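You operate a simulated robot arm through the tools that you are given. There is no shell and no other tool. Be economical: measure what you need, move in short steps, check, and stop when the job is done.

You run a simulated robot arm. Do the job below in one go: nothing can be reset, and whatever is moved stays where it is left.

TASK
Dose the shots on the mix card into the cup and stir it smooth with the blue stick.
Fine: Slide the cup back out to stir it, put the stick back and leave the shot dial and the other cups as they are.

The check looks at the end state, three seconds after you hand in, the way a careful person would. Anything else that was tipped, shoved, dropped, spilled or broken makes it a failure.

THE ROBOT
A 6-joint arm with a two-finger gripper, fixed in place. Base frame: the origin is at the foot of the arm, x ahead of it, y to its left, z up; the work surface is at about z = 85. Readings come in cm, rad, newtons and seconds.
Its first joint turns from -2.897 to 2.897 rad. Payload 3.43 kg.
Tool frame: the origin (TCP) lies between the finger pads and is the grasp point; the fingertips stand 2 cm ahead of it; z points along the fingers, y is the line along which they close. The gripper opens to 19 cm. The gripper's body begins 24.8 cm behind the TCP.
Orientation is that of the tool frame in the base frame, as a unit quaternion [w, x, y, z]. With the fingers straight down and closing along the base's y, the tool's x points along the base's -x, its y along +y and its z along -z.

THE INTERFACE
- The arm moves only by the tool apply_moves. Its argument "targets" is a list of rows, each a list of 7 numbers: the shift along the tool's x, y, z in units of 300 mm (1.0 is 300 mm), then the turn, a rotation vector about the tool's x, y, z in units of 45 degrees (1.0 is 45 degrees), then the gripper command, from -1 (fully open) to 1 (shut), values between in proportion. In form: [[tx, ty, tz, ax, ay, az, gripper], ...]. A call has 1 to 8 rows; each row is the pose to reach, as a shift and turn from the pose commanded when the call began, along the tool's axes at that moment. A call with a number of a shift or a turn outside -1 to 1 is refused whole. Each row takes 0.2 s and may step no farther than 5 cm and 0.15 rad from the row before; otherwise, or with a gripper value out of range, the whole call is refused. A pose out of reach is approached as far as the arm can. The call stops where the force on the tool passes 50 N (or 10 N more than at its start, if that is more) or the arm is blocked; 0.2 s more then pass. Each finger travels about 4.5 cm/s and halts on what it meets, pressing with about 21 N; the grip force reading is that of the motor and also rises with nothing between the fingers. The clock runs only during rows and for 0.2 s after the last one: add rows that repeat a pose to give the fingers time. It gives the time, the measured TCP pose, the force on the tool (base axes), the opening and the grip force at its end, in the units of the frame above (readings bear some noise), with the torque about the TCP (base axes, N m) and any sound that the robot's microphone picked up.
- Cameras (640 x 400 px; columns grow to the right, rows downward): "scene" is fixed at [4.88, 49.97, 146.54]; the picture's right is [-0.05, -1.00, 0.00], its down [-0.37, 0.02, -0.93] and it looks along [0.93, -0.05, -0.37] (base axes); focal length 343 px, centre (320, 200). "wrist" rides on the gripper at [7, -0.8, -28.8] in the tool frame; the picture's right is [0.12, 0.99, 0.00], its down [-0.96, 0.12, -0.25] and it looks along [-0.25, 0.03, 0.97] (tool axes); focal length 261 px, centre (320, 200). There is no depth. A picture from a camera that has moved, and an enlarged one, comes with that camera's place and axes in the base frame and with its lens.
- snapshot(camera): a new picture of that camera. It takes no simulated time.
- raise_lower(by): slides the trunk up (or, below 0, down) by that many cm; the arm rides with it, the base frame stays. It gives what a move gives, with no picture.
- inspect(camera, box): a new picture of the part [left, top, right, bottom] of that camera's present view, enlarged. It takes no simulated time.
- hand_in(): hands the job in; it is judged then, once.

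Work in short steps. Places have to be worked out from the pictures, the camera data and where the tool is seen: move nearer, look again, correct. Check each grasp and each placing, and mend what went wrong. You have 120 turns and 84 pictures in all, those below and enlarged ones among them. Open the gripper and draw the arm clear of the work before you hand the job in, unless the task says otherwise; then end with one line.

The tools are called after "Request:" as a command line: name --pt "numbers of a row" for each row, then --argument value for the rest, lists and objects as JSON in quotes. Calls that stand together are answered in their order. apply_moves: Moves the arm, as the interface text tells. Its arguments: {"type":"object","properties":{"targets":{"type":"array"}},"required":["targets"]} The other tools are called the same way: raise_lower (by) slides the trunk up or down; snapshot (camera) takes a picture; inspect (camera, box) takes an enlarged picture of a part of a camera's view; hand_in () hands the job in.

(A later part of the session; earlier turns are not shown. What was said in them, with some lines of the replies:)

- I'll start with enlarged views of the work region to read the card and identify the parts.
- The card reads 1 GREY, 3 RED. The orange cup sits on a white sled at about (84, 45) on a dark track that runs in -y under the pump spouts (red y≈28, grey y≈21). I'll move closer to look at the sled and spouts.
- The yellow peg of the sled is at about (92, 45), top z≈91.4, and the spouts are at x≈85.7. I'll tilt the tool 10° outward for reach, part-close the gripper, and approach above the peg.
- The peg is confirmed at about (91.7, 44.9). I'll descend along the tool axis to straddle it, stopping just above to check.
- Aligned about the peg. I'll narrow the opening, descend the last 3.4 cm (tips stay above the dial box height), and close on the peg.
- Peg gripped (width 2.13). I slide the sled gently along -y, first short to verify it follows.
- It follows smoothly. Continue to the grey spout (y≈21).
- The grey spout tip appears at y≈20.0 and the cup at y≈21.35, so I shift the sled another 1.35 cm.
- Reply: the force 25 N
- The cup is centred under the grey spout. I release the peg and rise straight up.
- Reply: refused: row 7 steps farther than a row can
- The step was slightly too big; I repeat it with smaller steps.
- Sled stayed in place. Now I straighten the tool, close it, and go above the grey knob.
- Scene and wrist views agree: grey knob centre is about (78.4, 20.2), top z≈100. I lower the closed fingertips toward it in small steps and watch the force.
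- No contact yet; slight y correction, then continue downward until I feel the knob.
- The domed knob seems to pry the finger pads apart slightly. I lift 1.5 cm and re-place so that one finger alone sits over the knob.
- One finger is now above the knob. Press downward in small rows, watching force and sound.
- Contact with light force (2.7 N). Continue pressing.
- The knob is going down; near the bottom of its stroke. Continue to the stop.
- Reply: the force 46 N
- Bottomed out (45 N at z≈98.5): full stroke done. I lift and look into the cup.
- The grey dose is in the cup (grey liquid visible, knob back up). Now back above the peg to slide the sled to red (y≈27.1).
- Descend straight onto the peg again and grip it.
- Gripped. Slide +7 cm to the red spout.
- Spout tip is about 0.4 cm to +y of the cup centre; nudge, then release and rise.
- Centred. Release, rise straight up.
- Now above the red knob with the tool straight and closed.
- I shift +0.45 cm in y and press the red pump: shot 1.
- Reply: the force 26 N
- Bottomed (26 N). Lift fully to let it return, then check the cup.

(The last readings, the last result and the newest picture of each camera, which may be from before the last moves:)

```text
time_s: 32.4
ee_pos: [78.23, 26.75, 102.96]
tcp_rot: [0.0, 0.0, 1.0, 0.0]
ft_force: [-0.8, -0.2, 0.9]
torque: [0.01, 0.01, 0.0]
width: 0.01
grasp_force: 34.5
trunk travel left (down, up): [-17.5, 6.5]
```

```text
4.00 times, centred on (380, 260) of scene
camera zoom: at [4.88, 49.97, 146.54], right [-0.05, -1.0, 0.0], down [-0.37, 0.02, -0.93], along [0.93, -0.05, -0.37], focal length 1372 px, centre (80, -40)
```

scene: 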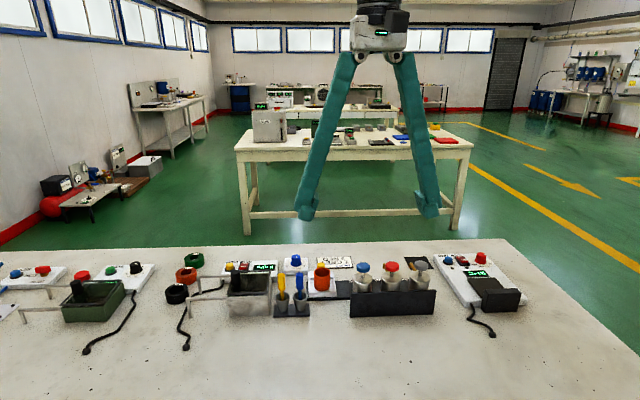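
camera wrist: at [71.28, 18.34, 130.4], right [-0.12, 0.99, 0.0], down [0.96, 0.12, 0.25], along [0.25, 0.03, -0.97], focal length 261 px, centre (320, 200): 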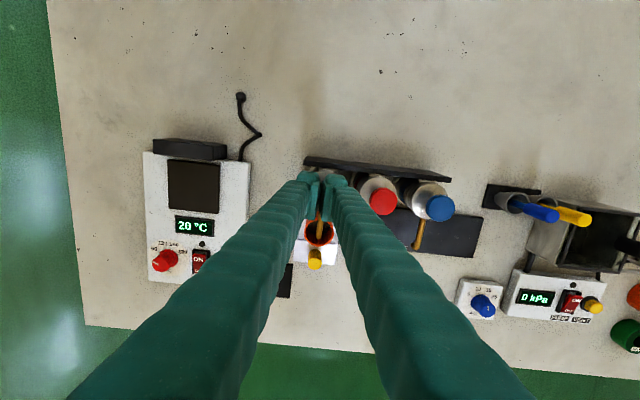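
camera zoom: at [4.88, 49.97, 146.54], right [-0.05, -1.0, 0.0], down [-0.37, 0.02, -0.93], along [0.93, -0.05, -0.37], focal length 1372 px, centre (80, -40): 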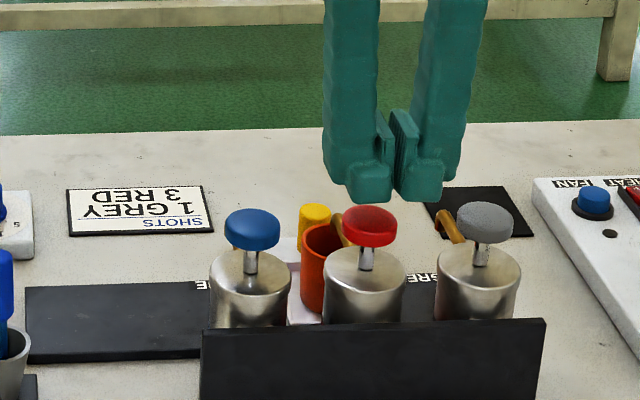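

Red swirl is visible in the cup and the knob is back up. Red shot 2: press and release.

Request:
apply_moves --pt "0 0 0.07 0 0 0 1" --pt "0 0 0.09 0 0 0 1" --pt "0 0 0.11 0 0 0 1" --pt "0 0 0.13 0 0 0 1" --pt "0 0 0.144 0 0 0 1" --pt "0 0 0.15 0 0 0 1" --pt "0 0 0.15 0 0 0 1"

Request:
apply_moves --pt "0 0 -0.03 0 0 0 1" --pt "0 0 -0.08 0 0 0 1" --pt "0 0 -0.15 0 0 0 1" --pt "0 0 -0.15 0 0 0 1" --pt "0 0 -0.15 0 0 0 1"

Request:
inspect --camera "wrist" --box '[280, 170, 380, 270]'

Request:
inspect --camera "scene" --box '[320, 210, 440, 310]'

```text
time_s: 34.0
ee_pos: [78.22, 26.79, 98.62]
tcp_rot: [0.001, 0.0, 1.0, 0.0]
ft_force: [6.9, 2.7, 29.3]
torque: [0.09, -0.17, 0.06]
width: 0.61
grasp_force: 34.6
trunk travel left (down, up): [-17.5, 6.5]
```

```text
time_s: 35.2
ee_pos: [78.39, 26.88, 102.89]
tcp_rot: [0.0, 0.0, 1.0, 0.0]
ft_force: [0.2, -0.3, -0.8]
torque: [0.01, 0.03, 0.02]
width: 0.03
grasp_force: 34.6
trunk travel left (down, up): [-17.5, 6.5]
```

```text
4.00 times, centred on (330, 220) of wrist
camera zoom: at [71.25, 25.88, 131.71], right [-0.12, 0.99, 0.0], down [0.96, 0.12, 0.25], along [0.25, 0.03, -0.97], focal length 1043 px, centre (280, 120)
```

zoom: 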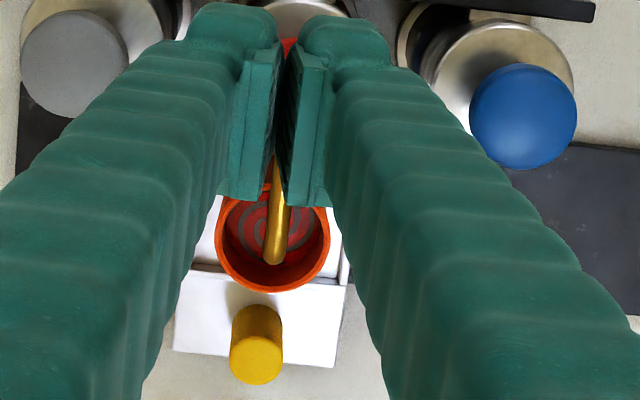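

```text
4.00 times, centred on (380, 260) of scene
camera zoom: at [4.88, 49.97, 146.54], right [-0.05, -1.0, 0.0], down [-0.37, 0.02, -0.93], along [0.93, -0.05, -0.37], focal length 1372 px, centre (80, -40)
```

zoom: 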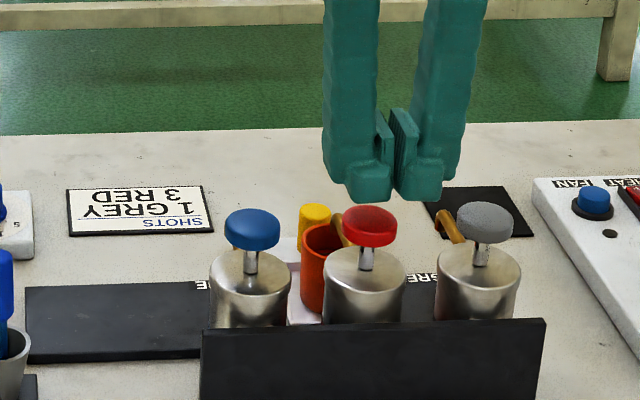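

Shot 2 registered (more red in the swirl). Red shot 3 likewise.

Request:
apply_moves --pt "0 0 0.07 0 0 0 1" --pt "0 0 0.09 0 0 0 1" --pt "0 0 0.11 0 0 0 1" --pt "0 0 0.13 0 0 0 1" --pt "0 0 0.144 0 0 0 1" --pt "0 0 0.15 0 0 0 1" --pt "0 0 0.15 0 0 0 1"

Request:
apply_moves --pt "0 0 -0.03 0 0 0 1" --pt "0 0 -0.08 0 0 0 1" --pt "0 0 -0.15 0 0 0 1" --pt "0 0 -0.3 0 0 0 1" --pt "0 0 -0.33 0 0 0 1"

Request:
inspect --camera "wrist" --box '[280, 170, 380, 270]'

```text
time_s: 36.8
ee_pos: [78.37, 26.79, 98.6]
tcp_rot: [0.002, 0.0, 1.0, 0.001]
ft_force: [9.8, 1.5, 33.4]
torque: [0.13, -0.25, 0.1]
width: 0.6
grasp_force: 34.5
trunk travel left (down, up): [-17.5, 6.5]
```

```text
time_s: 38.0
ee_pos: [78.34, 26.99, 108.38]
tcp_rot: [0.0, 0.0, 1.0, 0.001]
ft_force: [0.2, 0.0, -0.4]
torque: [0.01, 0.03, -0.01]
width: 0.0
grasp_force: 34.8
trunk travel left (down, up): [-17.5, 6.5]
```

```text
4.00 times, centred on (330, 220) of wrist
camera zoom: at [71.27, 25.97, 137.22], right [-0.12, 0.99, 0.0], down [0.96, 0.12, 0.25], along [0.25, 0.03, -0.97], focal length 1043 px, centre (280, 120)
```

zoom: 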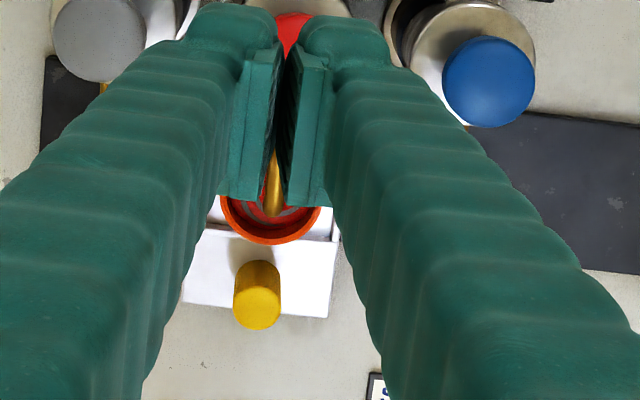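

All shots in. Back above the peg to slide the sled out to its home.

Request:
apply_moves --pt "-0.12 0.006 0 0 -0.06 0 0.6" --pt "-0.24 0.012 0 0 -0.12 0 0.6" --pt "-0.35 0.018 0 0 -0.18 0 0.6" --pt "-0.427 0.019 0 0 -0.222 0 0.6" --pt "-0.427 0.019 0 0 -0.222 0 0.6" --pt "-0.427 0.019 0 0 -0.222 0 0.6"

Request:
inspect --camera "wrist" --box '[220, 80, 420, 205]'

```text
time_s: 39.4
ee_pos: [91.17, 27.36, 108.37]
tcp_rot: [0.086, 0.0, 0.996, 0.0]
ft_force: [-0.1, 0.8, 0.7]
torque: [0.03, 0.01, -0.01]
width: 3.82
grasp_force: 0.1
trunk travel left (down, up): [-17.5, 6.5]
```

```text
3.20 times, centred on (320, 142) of wrist
camera zoom: at [79.18, 26.42, 135.48], right [-0.12, 0.99, -0.02], down [0.9, 0.12, 0.41], along [0.41, 0.03, -0.91], focal length 834 px, centre (320, 384)
```

zoom: 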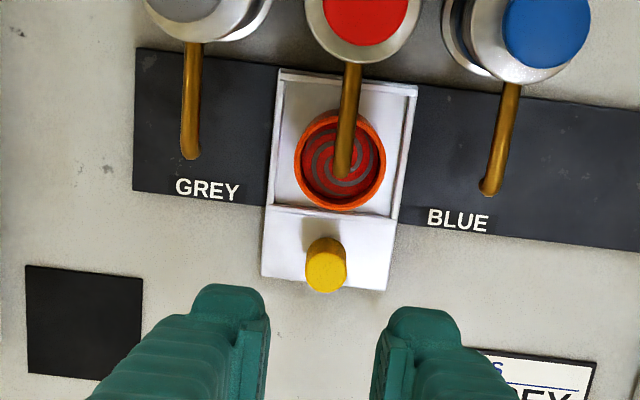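

The swirl looks like 3 red + 1 grey, no spill. Descend and grip the peg.

Request:
apply_moves --pt "0.027 0.006 0.15 0 0 0 0.6" --pt "0.052 0.006 0.29 0 0 0 0.6" --pt "0.077 0.006 0.43 0 0 0 0.6" --pt "0.095 0.006 0.53 0 0 0 0.6" --pt "0.107 0.006 0.596 0 0 0 0.6" --pt "0.107 0.006 0.596 0 0 0 1" --pt "0.107 0.006 0.596 0 0 0 1" --pt "0.107 0.006 0.596 0 0 0 1"

```text
time_s: 41.2
ee_pos: [90.88, 27.49, 90.22]
tcp_rot: [0.087, -0.001, 0.996, -0.001]
ft_force: [-2.1, -1.0, -3.7]
torque: [0.0, -0.12, -0.04]
width: 2.09
grasp_force: 45.0
trunk travel left (down, up): [-17.5, 6.5]
```

Gripped. Slide gently back +17.4 cm to home.

Request:
apply_moves --pt "0 0.03 0 0 0 0 1" --pt "0 0.09 0 0 0 0 1" --pt "0 0.16 0 0 0 0 1" --pt "0 0.23 0 0 0 0 1" --pt "0 0.3 0 0 0 0 1" --pt "0 0.36 0 0 0 0 1" --pt "0 0.4 0 0 0 0 1" --pt "0 0.42 0 0 0 0 1"

Request:
apply_moves --pt "0 0.03 0 0 0 0 1" --pt "0 0.08 0 0 0 0 1" --pt "0 0.12 0 0 0 0 1" --pt "0 0.15 0 0 0 0 1" --pt "0 0.16 0 0 0 0 1"

Request:
inspect --camera "wrist" --box '[240, 110, 400, 210]'

```text
time_s: 43.0
ee_pos: [90.84, 40.23, 90.18]
tcp_rot: [0.084, -0.001, 0.996, -0.001]
ft_force: [-31.5, 1.0, -25.0]
torque: [0.03, 0.73, 0.04]
width: 2.05
grasp_force: 44.9
trunk travel left (down, up): [-17.5, 6.5]
```

```text
time_s: 43.7
ee_pos: [90.97, 42.58, 90.28]
tcp_rot: [0.084, 0.002, 0.996, 0.0]
ft_force: [-28.4, -2.0, 4.6]
torque: [0.12, 0.48, 0.19]
width: 2.08
grasp_force: 45.1
trunk travel left (down, up): [-17.5, 6.5]
stopped in row 3: the force on the tool passed its limit at 52 N (the readings are from after the stop); the commanded pose is now the measured one
```

```text
4.00 times, centred on (320, 160) of wrist
camera zoom: at [79.11, 41.78, 117.37], right [-0.11, 0.99, -0.02], down [0.91, 0.11, 0.41], along [0.4, 0.03, -0.91], focal length 1043 px, centre (320, 360)
```

zoom: 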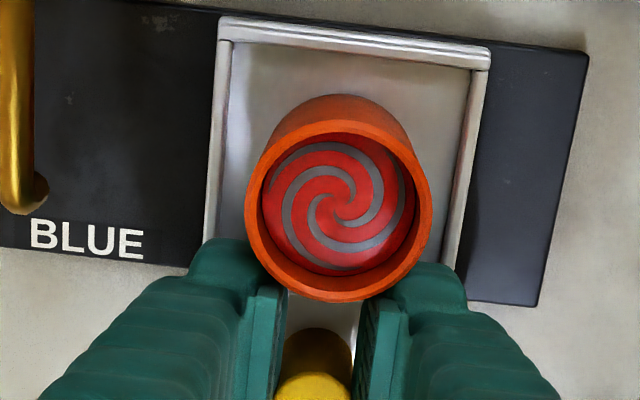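

Sideways stress built up in the grip (x force), so I loosen and regrip to relieve it.

Request:
apply_moves --pt "0 0 0 0 0 0 0.7" --pt "0 0 0 0 0 0 0.7" --pt "0 0 0 0 0 0 0.7"

Request:
apply_moves --pt "0 0 0 0 0 0 1" --pt "0 0 0 0 0 0 1" --pt "0 0 0 0 0 0 1"

```text
time_s: 44.5
ee_pos: [91.09, 42.85, 90.27]
tcp_rot: [0.087, 0.001, 0.996, 0.0]
ft_force: [0.3, 0.0, 0.7]
torque: [0.03, -0.03, -0.03]
width: 2.84
grasp_force: 0.0
trunk travel left (down, up): [-17.5, 6.5]
```

```text
time_s: 45.3
ee_pos: [91.1, 42.83, 90.09]
tcp_rot: [0.086, 0.001, 0.996, 0.0]
ft_force: [3.4, -0.8, -1.9]
torque: [0.02, -0.08, -0.02]
width: 2.18
grasp_force: 44.5
trunk travel left (down, up): [-17.5, 6.5]
```

Stress gone; slide the last 2 cm.

Request:
apply_moves --pt "0 0.02 0 0 0 0 1" --pt "0 0.045 0 0 0 0 1" --pt "0 0.063 0 0 0 0 1" --pt "0 0.069 0 0 0 0 1" --pt "0 0.069 0 0 0 0 1"

Request:
inspect --camera "scene" --box '[260, 230, 390, 320]'

```text
time_s: 46.5
ee_pos: [91.08, 45.05, 90.01]
tcp_rot: [0.086, 0.001, 0.996, 0.0]
ft_force: [5.4, 0.1, 5.3]
torque: [-0.06, -0.09, 0.0]
width: 2.14
grasp_force: 44.7
trunk travel left (down, up): [-17.5, 6.5]
```

```text
4.44 times, centred on (325, 275) of scene
camera zoom: at [4.88, 49.97, 146.54], right [-0.05, -1.0, 0.0], down [-0.37, 0.02, -0.93], along [0.93, -0.05, -0.37], focal length 1524 px, centre (298, -133)
```

zoom: 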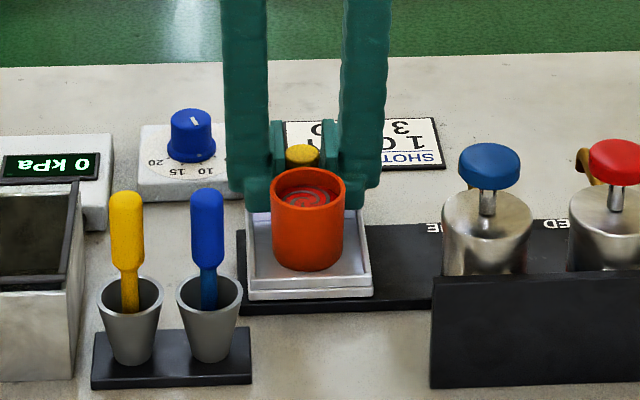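

Sled is home. Release just enough and rise straight up.

Request:
apply_moves --pt "0 0 0 0 0 0 0.8" --pt "0 0 0 0 0 0 0.68" --pt "0 0 0 0 0 0 0.68" --pt "-0.0174 0 -0.0985 0 0 0 0.68" --pt "-0.042 0 -0.24 0 0 0 0.68" --pt "-0.068 0 -0.385 0 0 0 0.6" --pt "-0.095 0 -0.535 0 0 0 0.6" --pt "-0.12 0 -0.68 0 0 0 0.6"

Request:
apply_moves --pt "0.14 0.03 -0.02 0 0.06 0 0.4" --pt "0.28 0.07 -0.045 0 0.12 0 0.4" --pt "0.42 0.1 -0.07 0 0.18 0 0.4" --pt "0.56 0.14 -0.095 0 0.222 0 0.4" --pt "0.68 0.17 -0.12 0 0.222 0 0.4"

Request:
snapshot --camera "wrist"

```text
time_s: 48.3
ee_pos: [91.19, 45.16, 110.77]
tcp_rot: [0.086, 0.001, 0.996, 0.0]
ft_force: [0.3, 0.1, -0.8]
torque: [0.01, -0.01, -0.02]
width: 3.81
grasp_force: 0.1
trunk travel left (down, up): [-17.5, 6.5]
```

```text
time_s: 49.5
ee_pos: [70.39, 50.32, 111.07]
tcp_rot: [-0.002, 0.0, 1.0, -0.001]
ft_force: [0.2, 0.1, -0.6]
torque: [-0.03, 0.16, -0.02]
width: 5.7
grasp_force: 0.0
trunk travel left (down, up): [-17.5, 6.5]
```

```text
37 pictures are left
camera wrist: at [63.43, 49.36, 139.73], right [-0.12, 0.99, 0.0], down [0.96, 0.11, 0.24], along [0.24, 0.03, -0.97], focal length 261 px, centre (320, 200)
```

wrist: 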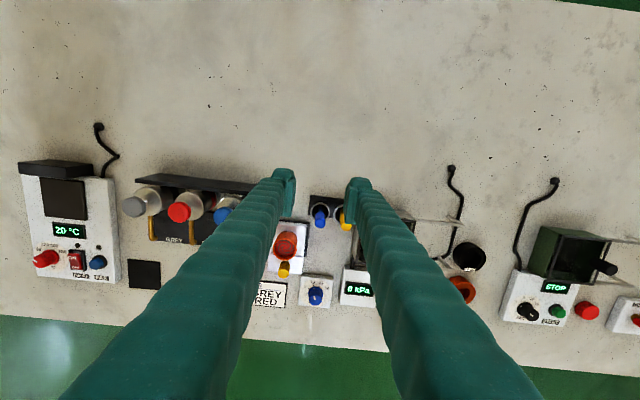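

Blue stick top is around (77.2, 51.1, 98.2); the yellow one is 4.4 cm beside it in y, so I'll grip along x. Rotating the tool 90° in two calls.

Request:
apply_moves --pt "0 0 0 0 0 -0.167 0.4" --pt "0 0 0 0 0 -0.333 0.4" --pt "0 0 0 0 0 -0.5 0.4" --pt "0 0 0 0 0 -0.667 0.4" --pt "0 0 0 0 0 -0.833 0.4" --pt "0 0 0 0 0 -1 0.4"

Request:
apply_moves --pt "0 0 0 0 0 -0.167 0.4" --pt "0 0 0 0 0 -0.333 0.4" --pt "0 0 0 0 0 -0.5 0.4" --pt "0 0 0 0 0 -0.667 0.4" --pt "0 0 0 0 0 -0.833 0.4" --pt "0 0 0 0 0 -1 0.4"

Request:
snapshot --camera "wrist"

```text
time_s: 50.9
ee_pos: [70.5, 50.11, 110.93]
tcp_rot: [0.0, -0.382, 0.924, 0.0]
ft_force: [0.6, -0.4, 0.5]
torque: [0.03, -0.02, 0.01]
width: 5.7
grasp_force: 0.0
trunk travel left (down, up): [-17.5, 6.5]
```

```text
time_s: 52.3
ee_pos: [70.4, 50.2, 110.82]
tcp_rot: [-0.001, -0.707, 0.707, 0.001]
ft_force: [-0.3, -0.1, -0.7]
torque: [-0.03, 0.0, -0.01]
width: 5.7
grasp_force: 0.1
trunk travel left (down, up): [-17.5, 6.5]
```

```text
36 pictures are left
camera wrist: at [71.28, 43.02, 139.63], right [-0.99, -0.12, 0.0], down [-0.12, 0.96, 0.25], along [-0.03, 0.25, -0.97], focal length 261 px, centre (320, 200)
```

wrist: 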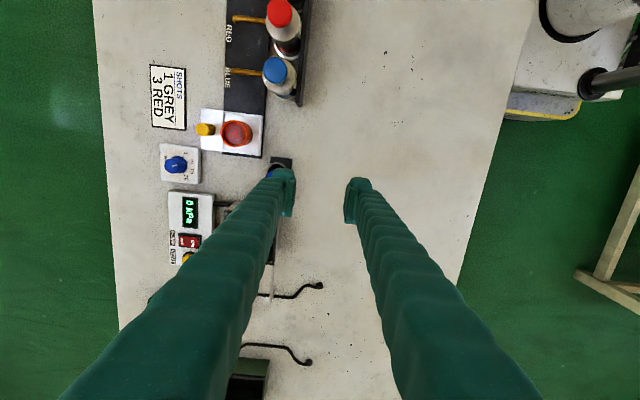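

Tool now closes along x. Move above the blue stick (tips above its top) and check.

Request:
apply_moves --pt "-0.015 -0.11 0.0 0 0 0 0.4" --pt "-0.03 -0.2267 0.0 0 0 0 0.4" --pt "-0.03 -0.2267 0.12 0 0 0 0.4" --pt "-0.03 -0.2267 0.22 0 0 0 0.4" --pt "-0.03 -0.2267 0.22 0 0 0 0.4"

Request:
inspect --camera "wrist" --box '[260, 130, 400, 230]'

Request:
inspect --camera "scene" --box '[230, 220, 360, 320]'

```text
time_s: 53.5
ee_pos: [77.26, 51.07, 104.16]
tcp_rot: [-0.002, -0.707, 0.708, 0.001]
ft_force: [-0.1, -0.7, -0.2]
torque: [0.02, -0.01, 0.01]
width: 5.71
grasp_force: 0.1
trunk travel left (down, up): [-17.5, 6.5]
```

```text
4.00 times, centred on (330, 180) of wrist
camera zoom: at [78.15, 43.98, 132.93], right [-0.99, -0.12, 0.0], down [-0.11, 0.96, 0.25], along [-0.03, 0.25, -0.97], focal length 1043 px, centre (280, 280)
```

zoom: 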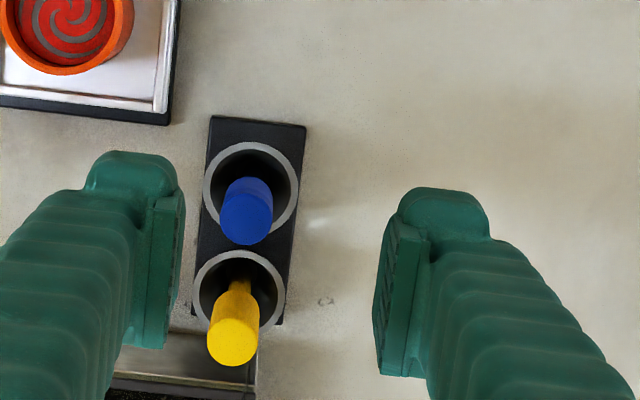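

```text
4.00 times, centred on (295, 270) of scene
camera zoom: at [4.88, 49.97, 146.54], right [-0.05, -1.0, 0.0], down [-0.37, 0.02, -0.93], along [0.93, -0.05, -0.37], focal length 1372 px, centre (420, -80)
```

zoom: 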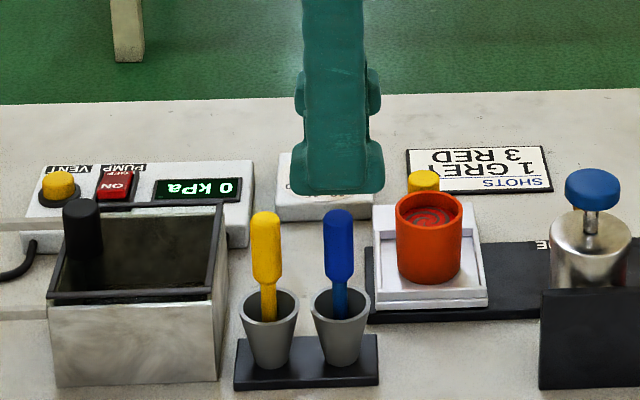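

The stick is at (78.35, 51.15), top z≈97.8. Shift +1.1 cm in x, descend and grip its handle.

Request:
apply_moves --pt "-0.002 -0.037 0.0 0 0 0 0.4" --pt "-0.002 -0.037 0.13 0 0 0 0.4" --pt "-0.002 -0.037 0.27 0 0 0 0.4" --pt "-0.002 -0.037 0.27 0 0 0 0.7" --pt "-0.002 -0.037 0.27 0 0 0 1" --pt "-0.002 -0.037 0.27 0 0 0 1" --pt "-0.002 -0.037 0.27 0 0 0 1" --pt "-0.002 -0.037 0.27 0 0 0 1"

Request:
inspect --camera "wrist" --box '[260, 130, 400, 230]'

```text
time_s: 55.3
ee_pos: [78.36, 50.89, 96.21]
tcp_rot: [-0.001, -0.706, 0.708, 0.0]
ft_force: [-1.2, 0.3, 1.0]
torque: [0.02, -0.01, 0.03]
width: 1.72
grasp_force: 21.2
trunk travel left (down, up): [-17.5, 6.5]
```

```text
4.00 times, centred on (330, 180) of wrist
camera zoom: at [79.18, 43.86, 124.9], right [-0.99, -0.12, 0.0], down [-0.11, 0.96, 0.25], along [-0.03, 0.25, -0.97], focal length 1043 px, centre (280, 280)
```

zoom: 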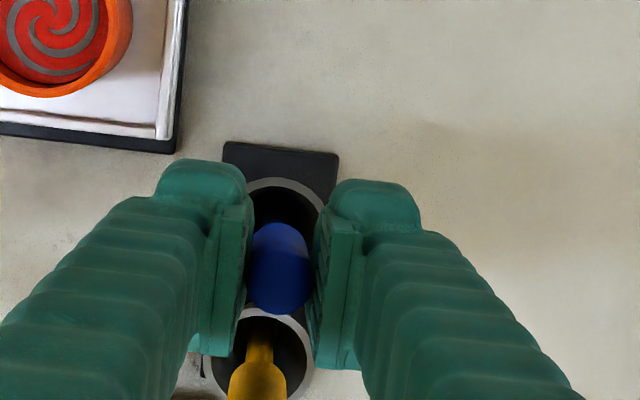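

Handle gripped (1.72 cm). Lift 9 cm and check.

Request:
apply_moves --pt "0 0 -0.08 0 0 0 1" --pt "0 0 -0.19 0 0 0 1" --pt "0 0 -0.3 0 0 0 1" --pt "0 0 -0.33 0 0 0 1"

Request:
inspect --camera "scene" --box '[230, 220, 360, 320]'

```text
time_s: 56.3
ee_pos: [78.35, 51.05, 106.1]
tcp_rot: [-0.001, -0.706, 0.708, 0.001]
ft_force: [-0.8, 1.2, -0.5]
torque: [0.03, 0.04, -0.02]
width: 1.69
grasp_force: 21.3
trunk travel left (down, up): [-17.5, 6.5]
```

```text
4.00 times, centred on (295, 270) of scene
camera zoom: at [4.88, 49.97, 146.54], right [-0.05, -1.0, 0.0], down [-0.37, 0.02, -0.93], along [0.93, -0.05, -0.37], focal length 1372 px, centre (420, -80)
```

zoom: 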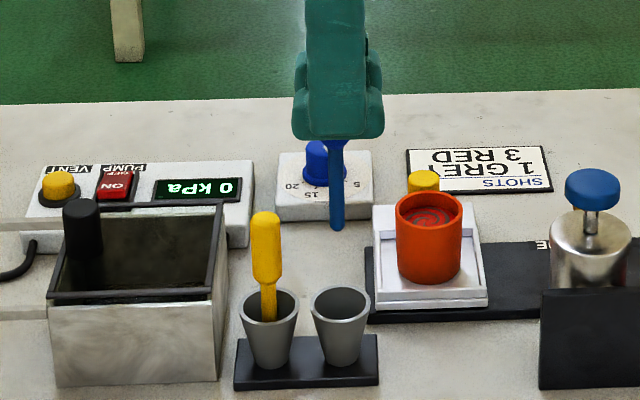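

Stick lifted, tip at about 9.6 cm below TCP. Move over the cup at (85.75, 45.0).

Request:
apply_moves --pt "0.06 -0.08 0 0 0 0 1" --pt "0.13 -0.16 0 0 0 0 1" --pt "0.2 -0.247 0 0 0 0 1" --pt "0.2 -0.247 0 0 0 0 1"

Request:
inspect --camera "scene" --box '[270, 210, 380, 310]'

Request:
inspect --camera "wrist" --box '[250, 130, 390, 230]'

```text
time_s: 57.3
ee_pos: [85.8, 45.08, 105.88]
tcp_rot: [0.001, 0.708, -0.707, -0.001]
ft_force: [0.5, -0.4, -0.4]
torque: [0.01, 0.0, 0.02]
width: 1.7
grasp_force: 21.2
trunk travel left (down, up): [-17.5, 6.5]
```

```text
4.00 times, centred on (325, 260) of scene
camera zoom: at [4.88, 49.97, 146.54], right [-0.05, -1.0, 0.0], down [-0.37, 0.02, -0.93], along [0.93, -0.05, -0.37], focal length 1372 px, centre (300, -40)
```

zoom: 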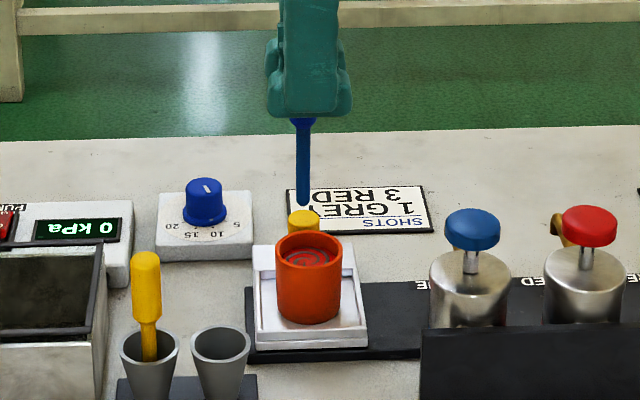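

```text
4.00 times, centred on (320, 180) of wrist
camera zoom: at [86.64, 38.06, 134.75], right [-0.99, -0.12, 0.0], down [-0.11, 0.96, 0.25], along [-0.03, 0.25, -0.97], focal length 1043 px, centre (320, 280)
```

zoom: 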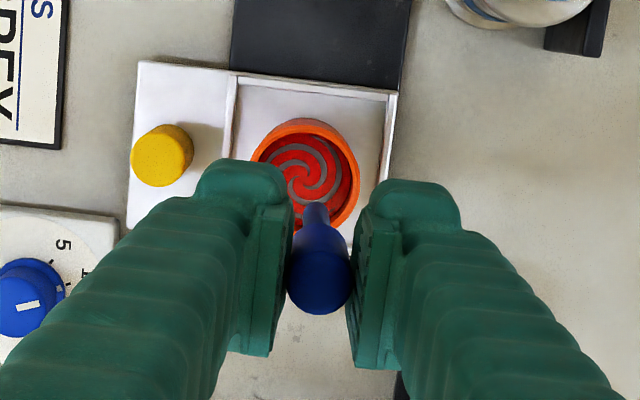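

Cup centre is about (86.1, 44.75). Correct and descend so the tip just enters below the rim, then verify.

Request:
apply_moves --pt "0.011 -0.01 0 0 0 0 1" --pt "0.011 -0.01 0.08 0 0 0 1" --pt "0.011 -0.01 0.15 0 0 0 1" --pt "0.011 -0.01 0.15 0 0 0 1"

Request:
inspect --camera "scene" --box '[290, 230, 350, 300]'

Request:
inspect --camera "wrist" --box '[270, 140, 370, 220]'

```text
time_s: 58.3
ee_pos: [86.05, 44.74, 101.68]
tcp_rot: [-0.001, -0.706, 0.708, 0.001]
ft_force: [-0.4, -1.0, 0.2]
torque: [-0.05, -0.01, -0.02]
width: 1.72
grasp_force: 21.3
trunk travel left (down, up): [-17.5, 6.5]
```

```text
5.71 times, centred on (320, 265) of scene
camera zoom: at [4.88, 49.97, 146.54], right [-0.05, -1.0, 0.0], down [-0.37, 0.02, -0.93], along [0.93, -0.05, -0.37], focal length 1960 px, centre (320, -171)
```

zoom: 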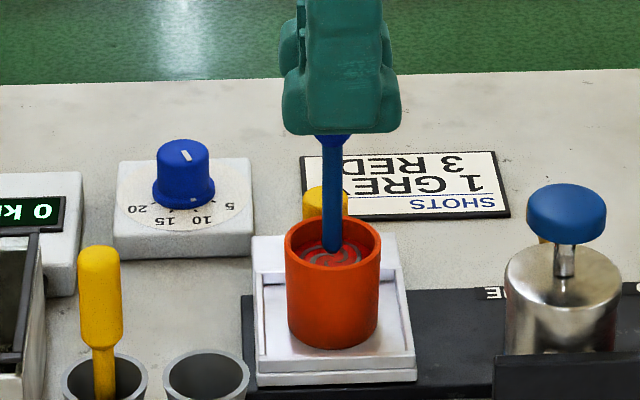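

```text
5.00 times, centred on (320, 180) of wrist
camera zoom: at [86.91, 37.66, 130.43], right [-0.99, -0.12, 0.0], down [-0.11, 0.96, 0.25], along [-0.03, 0.25, -0.97], focal length 1303 px, centre (320, 300)
```

zoom: 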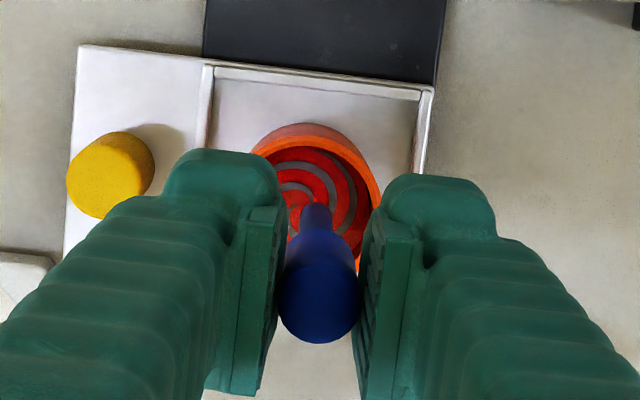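

The stick is inside the cup. Lower the tip into the liquid (short of the floor) and move to a 0.7 cm offset.

Request:
apply_moves --pt "0 0 0.03 0 0 0 1" --pt "0 0 0.05 0 0 0 1" --pt "0 0 0.068 0 0 0 1" --pt "0.012 0 0.068 0 0 0 1" --pt "0.023 0 0.068 0 0 0 1"

```text
time_s: 59.5
ee_pos: [86.03, 44.15, 99.53]
tcp_rot: [0.0, -0.706, 0.708, 0.001]
ft_force: [-0.1, 0.2, -1.9]
torque: [-0.01, -0.01, 0.0]
width: 1.74
grasp_force: 20.8
trunk travel left (down, up): [-17.5, 6.5]
```

No contact force. Stir one full circle of 0.7 cm radius.

Request:
apply_moves --pt "-0.0068 0.0163 0 0 0 0 1" --pt "-0.023 0.023 0 0 0 0 1" --pt "-0.0393 0.0163 0 0 0 0 1" --pt "-0.046 0 0 0 0 0 1" --pt "-0.0393 -0.0163 0 0 0 0 1" --pt "-0.023 -0.023 0 0 0 0 1" --pt "-0.0068 -0.0163 0 0 0 0 1" --pt "0 0 0 0 0 0 1"

Request:
inspect --camera "wrist" --box '[270, 140, 370, 220]'

```text
time_s: 61.3
ee_pos: [85.96, 44.02, 99.43]
tcp_rot: [-0.001, -0.706, 0.708, 0.001]
ft_force: [0.5, 0.4, -0.4]
torque: [-0.01, 0.06, 0.01]
width: 1.75
grasp_force: 21.0
trunk travel left (down, up): [-17.5, 6.5]
```

```text
5.00 times, centred on (320, 180) of wrist
camera zoom: at [86.86, 36.9, 128.27], right [-0.99, -0.12, 0.0], down [-0.11, 0.96, 0.25], along [-0.03, 0.24, -0.97], focal length 1303 px, centre (320, 300)
```

zoom: 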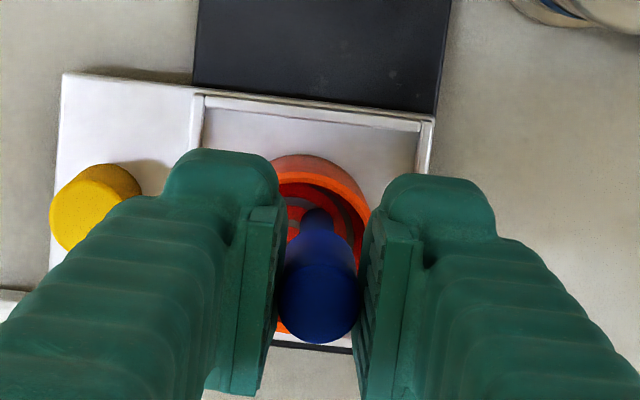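

No contact and the cup is undisturbed; keep stirring for several turns.

Request:
apply_moves --pt "-0.0068 0.0163 0 0 0 0 1" --pt "-0.023 0.023 0 0 0 0 1" --pt "-0.0393 0.0163 0 0 0 0 1" --pt "-0.046 0 0 0 0 0 1" --pt "-0.0393 -0.0163 0 0 0 0 1" --pt "-0.023 -0.023 0 0 0 0 1" --pt "-0.0068 -0.0163 0 0 0 0 1" --pt "0 0 0 0 0 0 1"

Request:
apply_moves --pt "-0.0068 0.0163 0 0 0 0 1" --pt "-0.023 0.023 0 0 0 0 1" --pt "-0.0393 0.0163 0 0 0 0 1" --pt "-0.046 0 0 0 0 0 1" --pt "-0.0393 -0.0163 0 0 0 0 1" --pt "-0.023 -0.023 0 0 0 0 1" --pt "-0.0068 -0.0163 0 0 0 0 1" --pt "0 0 0 0 0 0 1"

Request:
apply_moves --pt "-0.0068 0.0163 0 0 0 0 1" --pt "-0.023 0.023 0 0 0 0 1" --pt "-0.0393 0.0163 0 0 0 0 1" --pt "-0.046 0 0 0 0 0 1" --pt "-0.0393 -0.0163 0 0 0 0 1" --pt "-0.023 -0.023 0 0 0 0 1" --pt "-0.0068 -0.0163 0 0 0 0 1" --pt "0 0 0 0 0 0 1"

Request:
inspect --camera "wrist" --box '[290, 160, 350, 210]'

Request:
inspect --camera "scene" --box '[290, 230, 350, 300]'

```text
time_s: 63.1
ee_pos: [86.01, 44.02, 99.55]
tcp_rot: [-0.001, -0.706, 0.708, 0.0]
ft_force: [-1.2, 0.5, -1.0]
torque: [0.0, -0.01, 0.0]
width: 1.71
grasp_force: 20.6
trunk travel left (down, up): [-17.5, 6.5]
```

```text
time_s: 64.9
ee_pos: [85.97, 43.99, 99.47]
tcp_rot: [0.0, -0.707, 0.708, 0.0]
ft_force: [-1.3, -0.1, -0.6]
torque: [0.02, 0.02, 0.0]
width: 1.74
grasp_force: 21.3
trunk travel left (down, up): [-17.5, 6.5]
```

```text
time_s: 66.7
ee_pos: [86.04, 43.93, 99.43]
tcp_rot: [-0.002, -0.707, 0.707, 0.001]
ft_force: [-0.4, 0.4, -1.1]
torque: [0.0, 0.0, -0.03]
width: 1.71
grasp_force: 20.9
trunk travel left (down, up): [-17.5, 6.5]
```

```text
8.00 times, centred on (320, 185) of wrist
camera zoom: at [86.87, 36.88, 128.22], right [-0.99, -0.12, 0.0], down [-0.11, 0.96, 0.25], along [-0.03, 0.24, -0.97], focal length 2085 px, centre (320, 320)
```

zoom: 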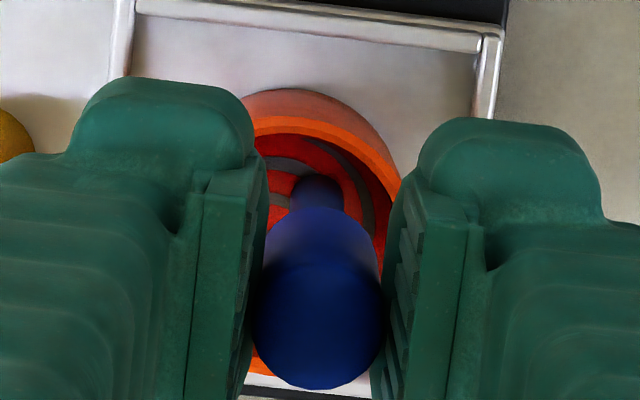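

```text
5.71 times, centred on (320, 265) of scene
camera zoom: at [4.88, 49.97, 146.54], right [-0.05, -1.0, 0.0], down [-0.37, 0.02, -0.93], along [0.93, -0.05, -0.37], focal length 1960 px, centre (320, -171)
```

zoom: 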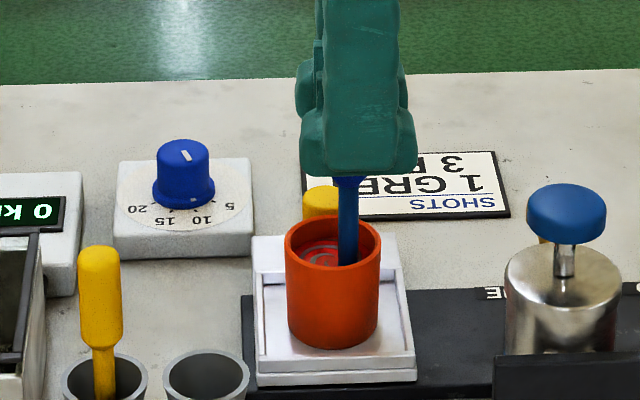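

The swirl is still visible. Go 0.6 cm deeper and stir wider (radius 0.9 cm), then compare.

Request:
apply_moves --pt "0 0 0.01 0 0 0 1" --pt "0.003 0 0.02 0 0 0 1" --pt "0.003 0 0.02 0 0 0 1"

Request:
apply_moves --pt "-0.0088 0.0212 0 0 0 0 1" --pt "-0.03 0.03 0 0 0 0 1" --pt "-0.0512 0.0212 0 0 0 0 1" --pt "-0.06 0 0 0 0 0 1" --pt "-0.0512 -0.0212 0 0 0 0 1" --pt "-0.03 -0.03 0 0 0 0 1" --pt "-0.0088 -0.0212 0 0 0 0 1" --pt "0 0 0 0 0 0 1"

Request:
apply_moves --pt "-0.0088 0.0212 0 0 0 0 1" --pt "-0.03 0.03 0 0 0 0 1" --pt "-0.0512 0.0212 0 0 0 0 1" --pt "-0.06 0 0 0 0 0 1" --pt "-0.0512 -0.0212 0 0 0 0 1" --pt "-0.03 -0.03 0 0 0 0 1" --pt "-0.0088 -0.0212 0 0 0 0 1" --pt "0 0 0 0 0 0 1"

Request:
inspect --camera "wrist" --box '[290, 160, 350, 210]'

Request:
inspect --camera "scene" --box '[305, 255, 345, 295]'

```text
time_s: 67.5
ee_pos: [85.99, 43.86, 98.79]
tcp_rot: [-0.001, -0.707, 0.708, 0.001]
ft_force: [0.2, -0.6, -0.7]
torque: [0.03, 0.03, -0.01]
width: 1.73
grasp_force: 20.4
trunk travel left (down, up): [-17.5, 6.5]
```

```text
time_s: 69.3
ee_pos: [86.1, 44.03, 98.79]
tcp_rot: [-0.001, -0.706, 0.708, 0.002]
ft_force: [-0.1, -0.2, -0.3]
torque: [-0.02, -0.01, -0.04]
width: 1.73
grasp_force: 21.2
trunk travel left (down, up): [-17.5, 6.5]
```

```text
time_s: 71.1
ee_pos: [85.94, 43.96, 98.95]
tcp_rot: [-0.001, -0.706, 0.708, 0.001]
ft_force: [-0.4, 0.9, 0.7]
torque: [-0.02, 0.06, -0.03]
width: 1.73
grasp_force: 20.9
trunk travel left (down, up): [-17.5, 6.5]
```

```text
8.00 times, centred on (320, 185) of wrist
camera zoom: at [86.79, 36.89, 127.68], right [-0.99, -0.12, 0.0], down [-0.11, 0.96, 0.25], along [-0.03, 0.25, -0.97], focal length 2085 px, centre (320, 320)
```

zoom: 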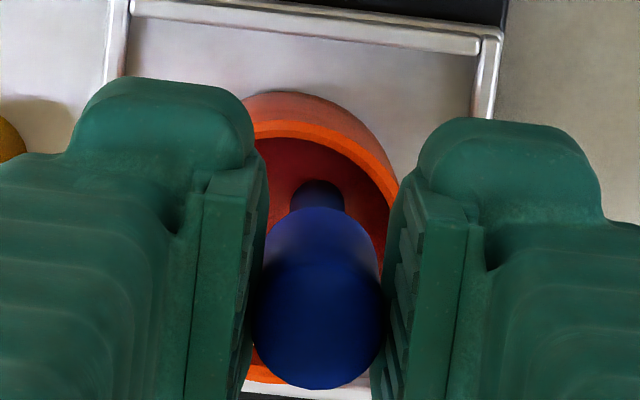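

```text
10.00 times, centred on (325, 275) of scene
camera zoom: at [4.88, 49.97, 146.54], right [-0.05, -1.0, 0.0], down [-0.37, 0.02, -0.93], along [0.93, -0.05, -0.37], focal length 3429 px, centre (270, -550)
```

zoom: 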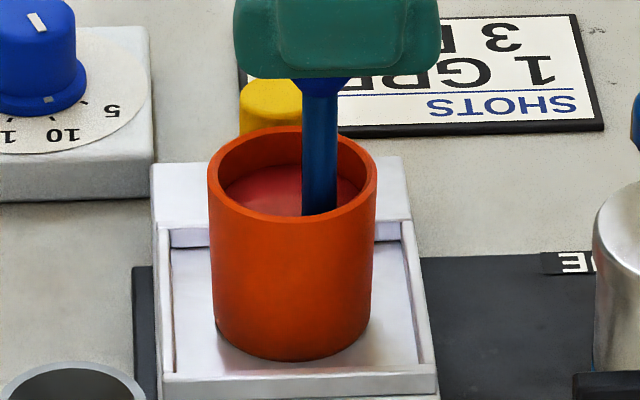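

The mix is now uniform. One more turn for safety, then centre and lift out slowly.

Request:
apply_moves --pt "-0.0088 0.0212 0 0 0 0 1" --pt "-0.03 0.03 0 0 0 0 1" --pt "-0.0512 0.0212 0 0 0 0 1" --pt "-0.06 0 0 0 0 0 1" --pt "-0.0512 -0.0212 0 0 0 0 1" --pt "-0.03 -0.03 0 0 0 0 1" --pt "-0.03 -0.01 0 0 0 0 1" --pt "-0.03 0 0 0 0 0 1"

Request:
apply_moves --pt "0 0 -0.04 0 0 0 1" --pt "0 0 -0.09 0 0 0 1" --pt "0 0 -0.15 0 0 0 1" --pt "0 0 -0.22 0 0 0 1" --pt "0 0 -0.27 0 0 0 1" --pt "0 0 -0.27 0 0 0 1"

Request:
inspect --camera "wrist" --box '[270, 140, 370, 220]'

Request:
inspect --camera "scene" --box '[250, 210, 370, 310]'

```text
time_s: 72.9
ee_pos: [86.04, 44.77, 98.85]
tcp_rot: [-0.001, -0.706, 0.708, 0.002]
ft_force: [0.4, -1.2, -0.4]
torque: [0.02, 0.03, 0.01]
width: 1.73
grasp_force: 20.6
trunk travel left (down, up): [-17.5, 6.5]
```

```text
time_s: 74.3
ee_pos: [85.97, 44.78, 106.99]
tcp_rot: [0.0, -0.706, 0.708, 0.001]
ft_force: [0.3, -0.3, -0.3]
torque: [0.01, 0.01, 0.03]
width: 1.69
grasp_force: 21.0
trunk travel left (down, up): [-17.5, 6.5]
```

```text
5.00 times, centred on (320, 180) of wrist
camera zoom: at [86.83, 37.66, 135.8], right [-0.99, -0.12, 0.0], down [-0.11, 0.96, 0.25], along [-0.03, 0.25, -0.97], focal length 1303 px, centre (320, 300)
```

zoom: 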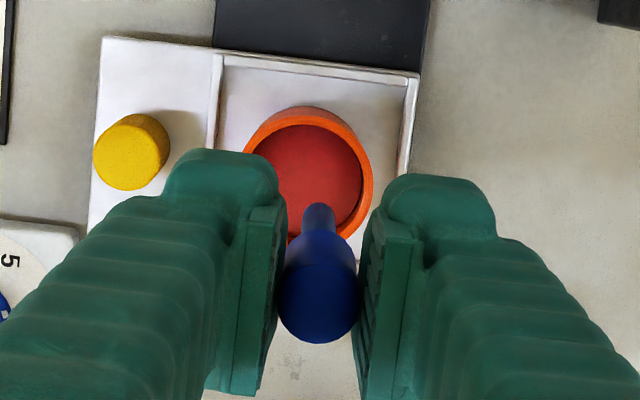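

```text
4.00 times, centred on (310, 260) of scene
camera zoom: at [4.88, 49.97, 146.54], right [-0.05, -1.0, 0.0], down [-0.37, 0.02, -0.93], along [0.93, -0.05, -0.37], focal length 1372 px, centre (360, -40)
```

zoom: 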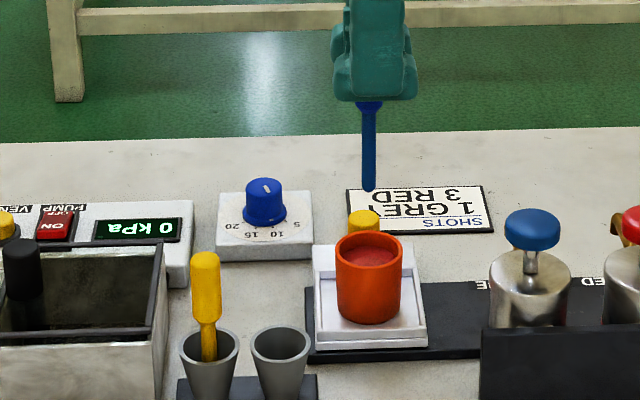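

Mixed smooth. Carry the stick back above its holder at (78.36, 51.0) after a brief pause.

Request:
apply_moves --pt "0 0 0 0 0 0 1" --pt "0 0 0 0 0 0 1" --pt "0 0 0 0 0 0 1" --pt "-0.06 0.07 0 0 0 0 1" --pt "-0.13 0.16 0 0 0 0 1" --pt "-0.19 0.235 0 0 0 0 1" --pt "-0.208 0.254 0 0 0 0 1" --pt "-0.208 0.254 0 0 0 0 1"

Request:
inspect --camera "wrist" --box '[260, 130, 400, 230]'

Request:
inspect --camera "scene" --box '[240, 220, 360, 320]'

```text
time_s: 76.1
ee_pos: [78.49, 51.16, 107.05]
tcp_rot: [0.0, -0.706, 0.708, 0.001]
ft_force: [-0.5, 0.2, -0.6]
torque: [0.01, 0.02, -0.02]
width: 1.73
grasp_force: 20.8
trunk travel left (down, up): [-17.5, 6.5]
```

```text
4.00 times, centred on (330, 180) of wrist
camera zoom: at [79.34, 44.04, 135.79], right [-0.99, -0.12, 0.0], down [-0.11, 0.96, 0.25], along [-0.03, 0.25, -0.97], focal length 1043 px, centre (280, 280)
```

zoom: 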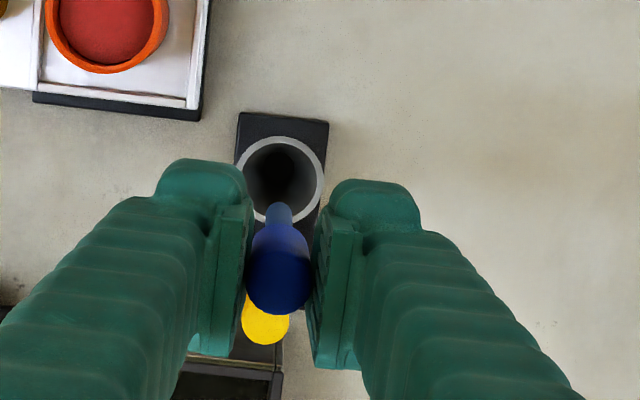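

```text
4.00 times, centred on (300, 270) of scene
camera zoom: at [4.88, 49.97, 146.54], right [-0.05, -1.0, 0.0], down [-0.37, 0.02, -0.93], along [0.93, -0.05, -0.37], focal length 1372 px, centre (400, -80)
```

zoom: 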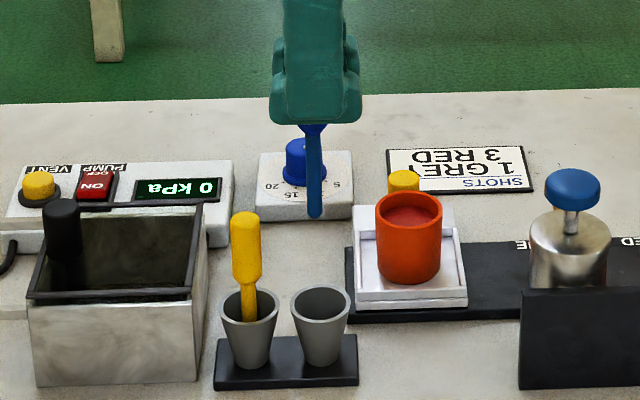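

Aligned within 0.15 cm; correct and lower to the original height.

Request:
apply_moves --pt "0.004 0.004 0 0 0 0 1" --pt "0.004 0.004 0.11 0 0 0 1" --pt "0.004 0.004 0.2 0 0 0 1" --pt "0.004 0.004 0.28 0 0 0 1" --pt "0.004 0.004 0.33 0 0 0 1" --pt "0.004 0.004 0.355 0 0 0 1" --pt "0.004 0.004 0.36 0 0 0 1"

Request:
inspect --camera "scene" --box '[240, 220, 360, 320]'

```text
time_s: 77.7
ee_pos: [78.21, 51.06, 96.29]
tcp_rot: [0.0, -0.706, 0.708, 0.0]
ft_force: [-1.1, 0.6, -0.2]
torque: [0.0, -0.02, 0.0]
width: 1.75
grasp_force: 21.0
trunk travel left (down, up): [-17.5, 6.5]
```

```text
4.00 times, centred on (300, 270) of scene
camera zoom: at [4.88, 49.97, 146.54], right [-0.05, -1.0, 0.0], down [-0.37, 0.02, -0.93], along [0.93, -0.05, -0.37], focal length 1372 px, centre (400, -80)
```

zoom: 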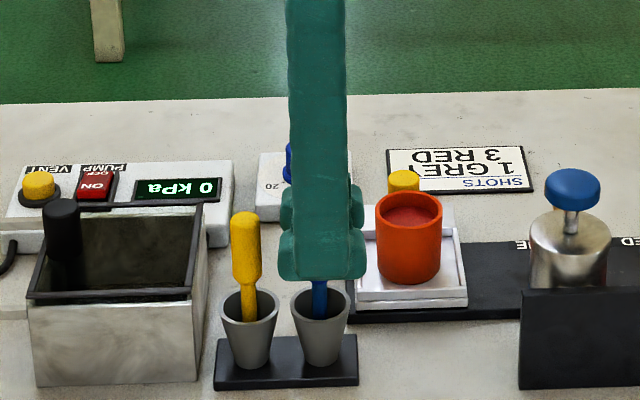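

In the holder; ease down 0.1 cm, open slowly, then rise.

Request:
apply_moves --pt "0 0 0.003 0 0 0 1" --pt "0 0 0.003 0 0 0 0.75" --pt "0 0 0.003 0 0 0 0.6" --pt "0 0 0.003 0 0 0 0.45" --pt "0 0 0.003 0 0 0 0.45" --pt "0 0 -0.05 0 0 0 0.45" --pt "0 0 -0.16 0 0 0 0.45" --pt "0 0 -0.3 0 0 0 0.45"

Request:
inspect --camera "scene" --box '[240, 220, 360, 320]'

```text
time_s: 79.5
ee_pos: [78.31, 51.0, 105.29]
tcp_rot: [-0.001, -0.706, 0.708, 0.0]
ft_force: [0.9, 0.2, -0.9]
torque: [0.01, 0.03, 0.03]
width: 5.22
grasp_force: 0.2
trunk travel left (down, up): [-17.5, 6.5]
```

```text
4.00 times, centred on (300, 270) of scene
camera zoom: at [4.88, 49.97, 146.54], right [-0.05, -1.0, 0.0], down [-0.37, 0.02, -0.93], along [0.93, -0.05, -0.37], focal length 1372 px, centre (400, -80)
```

zoom: 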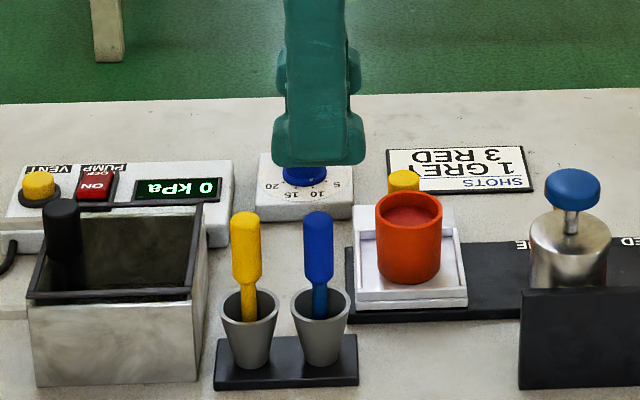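

The stick stands back upright in its holder. Raise and draw the arm back clear, open the gripper, and take final pictures.

Request:
apply_moves --pt "0 0 -0.15 0 0 0 0.2" --pt "0 0 -0.3 0 0 0 0" --pt "0 0.15 -0.35 0 0 0 -0.5" --pt "0 0.3 -0.35 0 0 0 -1" --pt "0 0.45 -0.35 0 0 0 -1" --pt "0 0.6 -0.35 0 0 0 -1" --pt "0 0.6 -0.35 0 0 0 -1" --pt "0 0.6 -0.35 0 0 0 -1"

Request:
snapshot --camera "scene"

Request:
inspect --camera "scene" --box '[250, 240, 450, 330]'

```text
time_s: 81.3
ee_pos: [60.28, 50.86, 115.76]
tcp_rot: [0.0, -0.706, 0.708, 0.001]
ft_force: [0.6, -0.6, 0.4]
torque: [0.0, 0.03, 0.03]
width: 18.99
grasp_force: 0.1
trunk travel left (down, up): [-17.5, 6.5]
```

```text
16 pictures are left
```

scene: 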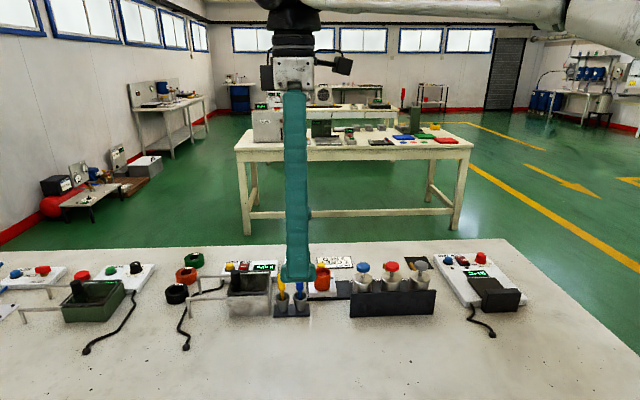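

```text
3.20 times, centred on (350, 285) of scene
camera zoom: at [4.88, 49.97, 146.54], right [-0.05, -1.0, 0.0], down [-0.37, 0.02, -0.93], along [0.93, -0.05, -0.37], focal length 1097 px, centre (224, -72)
```

zoom: 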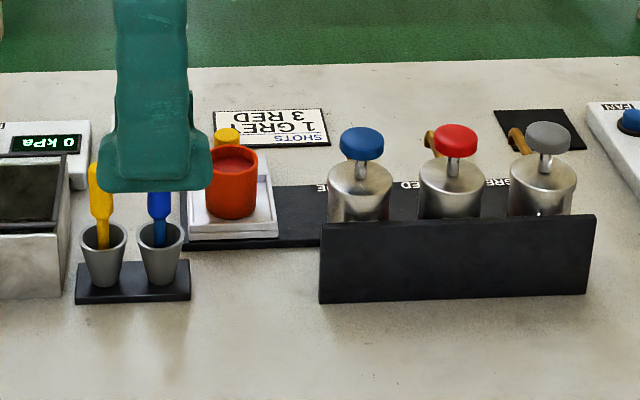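

Everything is in place: the cup is out at home and mixed, the stick is returned, and the arm is open and clear. I'm handing it in.

Request:
hand_in

```text
The job is handed in.
```

I dosed 1 grey and 3 red shots into the cup, slid it back out and stirred it smooth. The blue stick is back in its holder, and I didn't touch the shot dial or the other cups.
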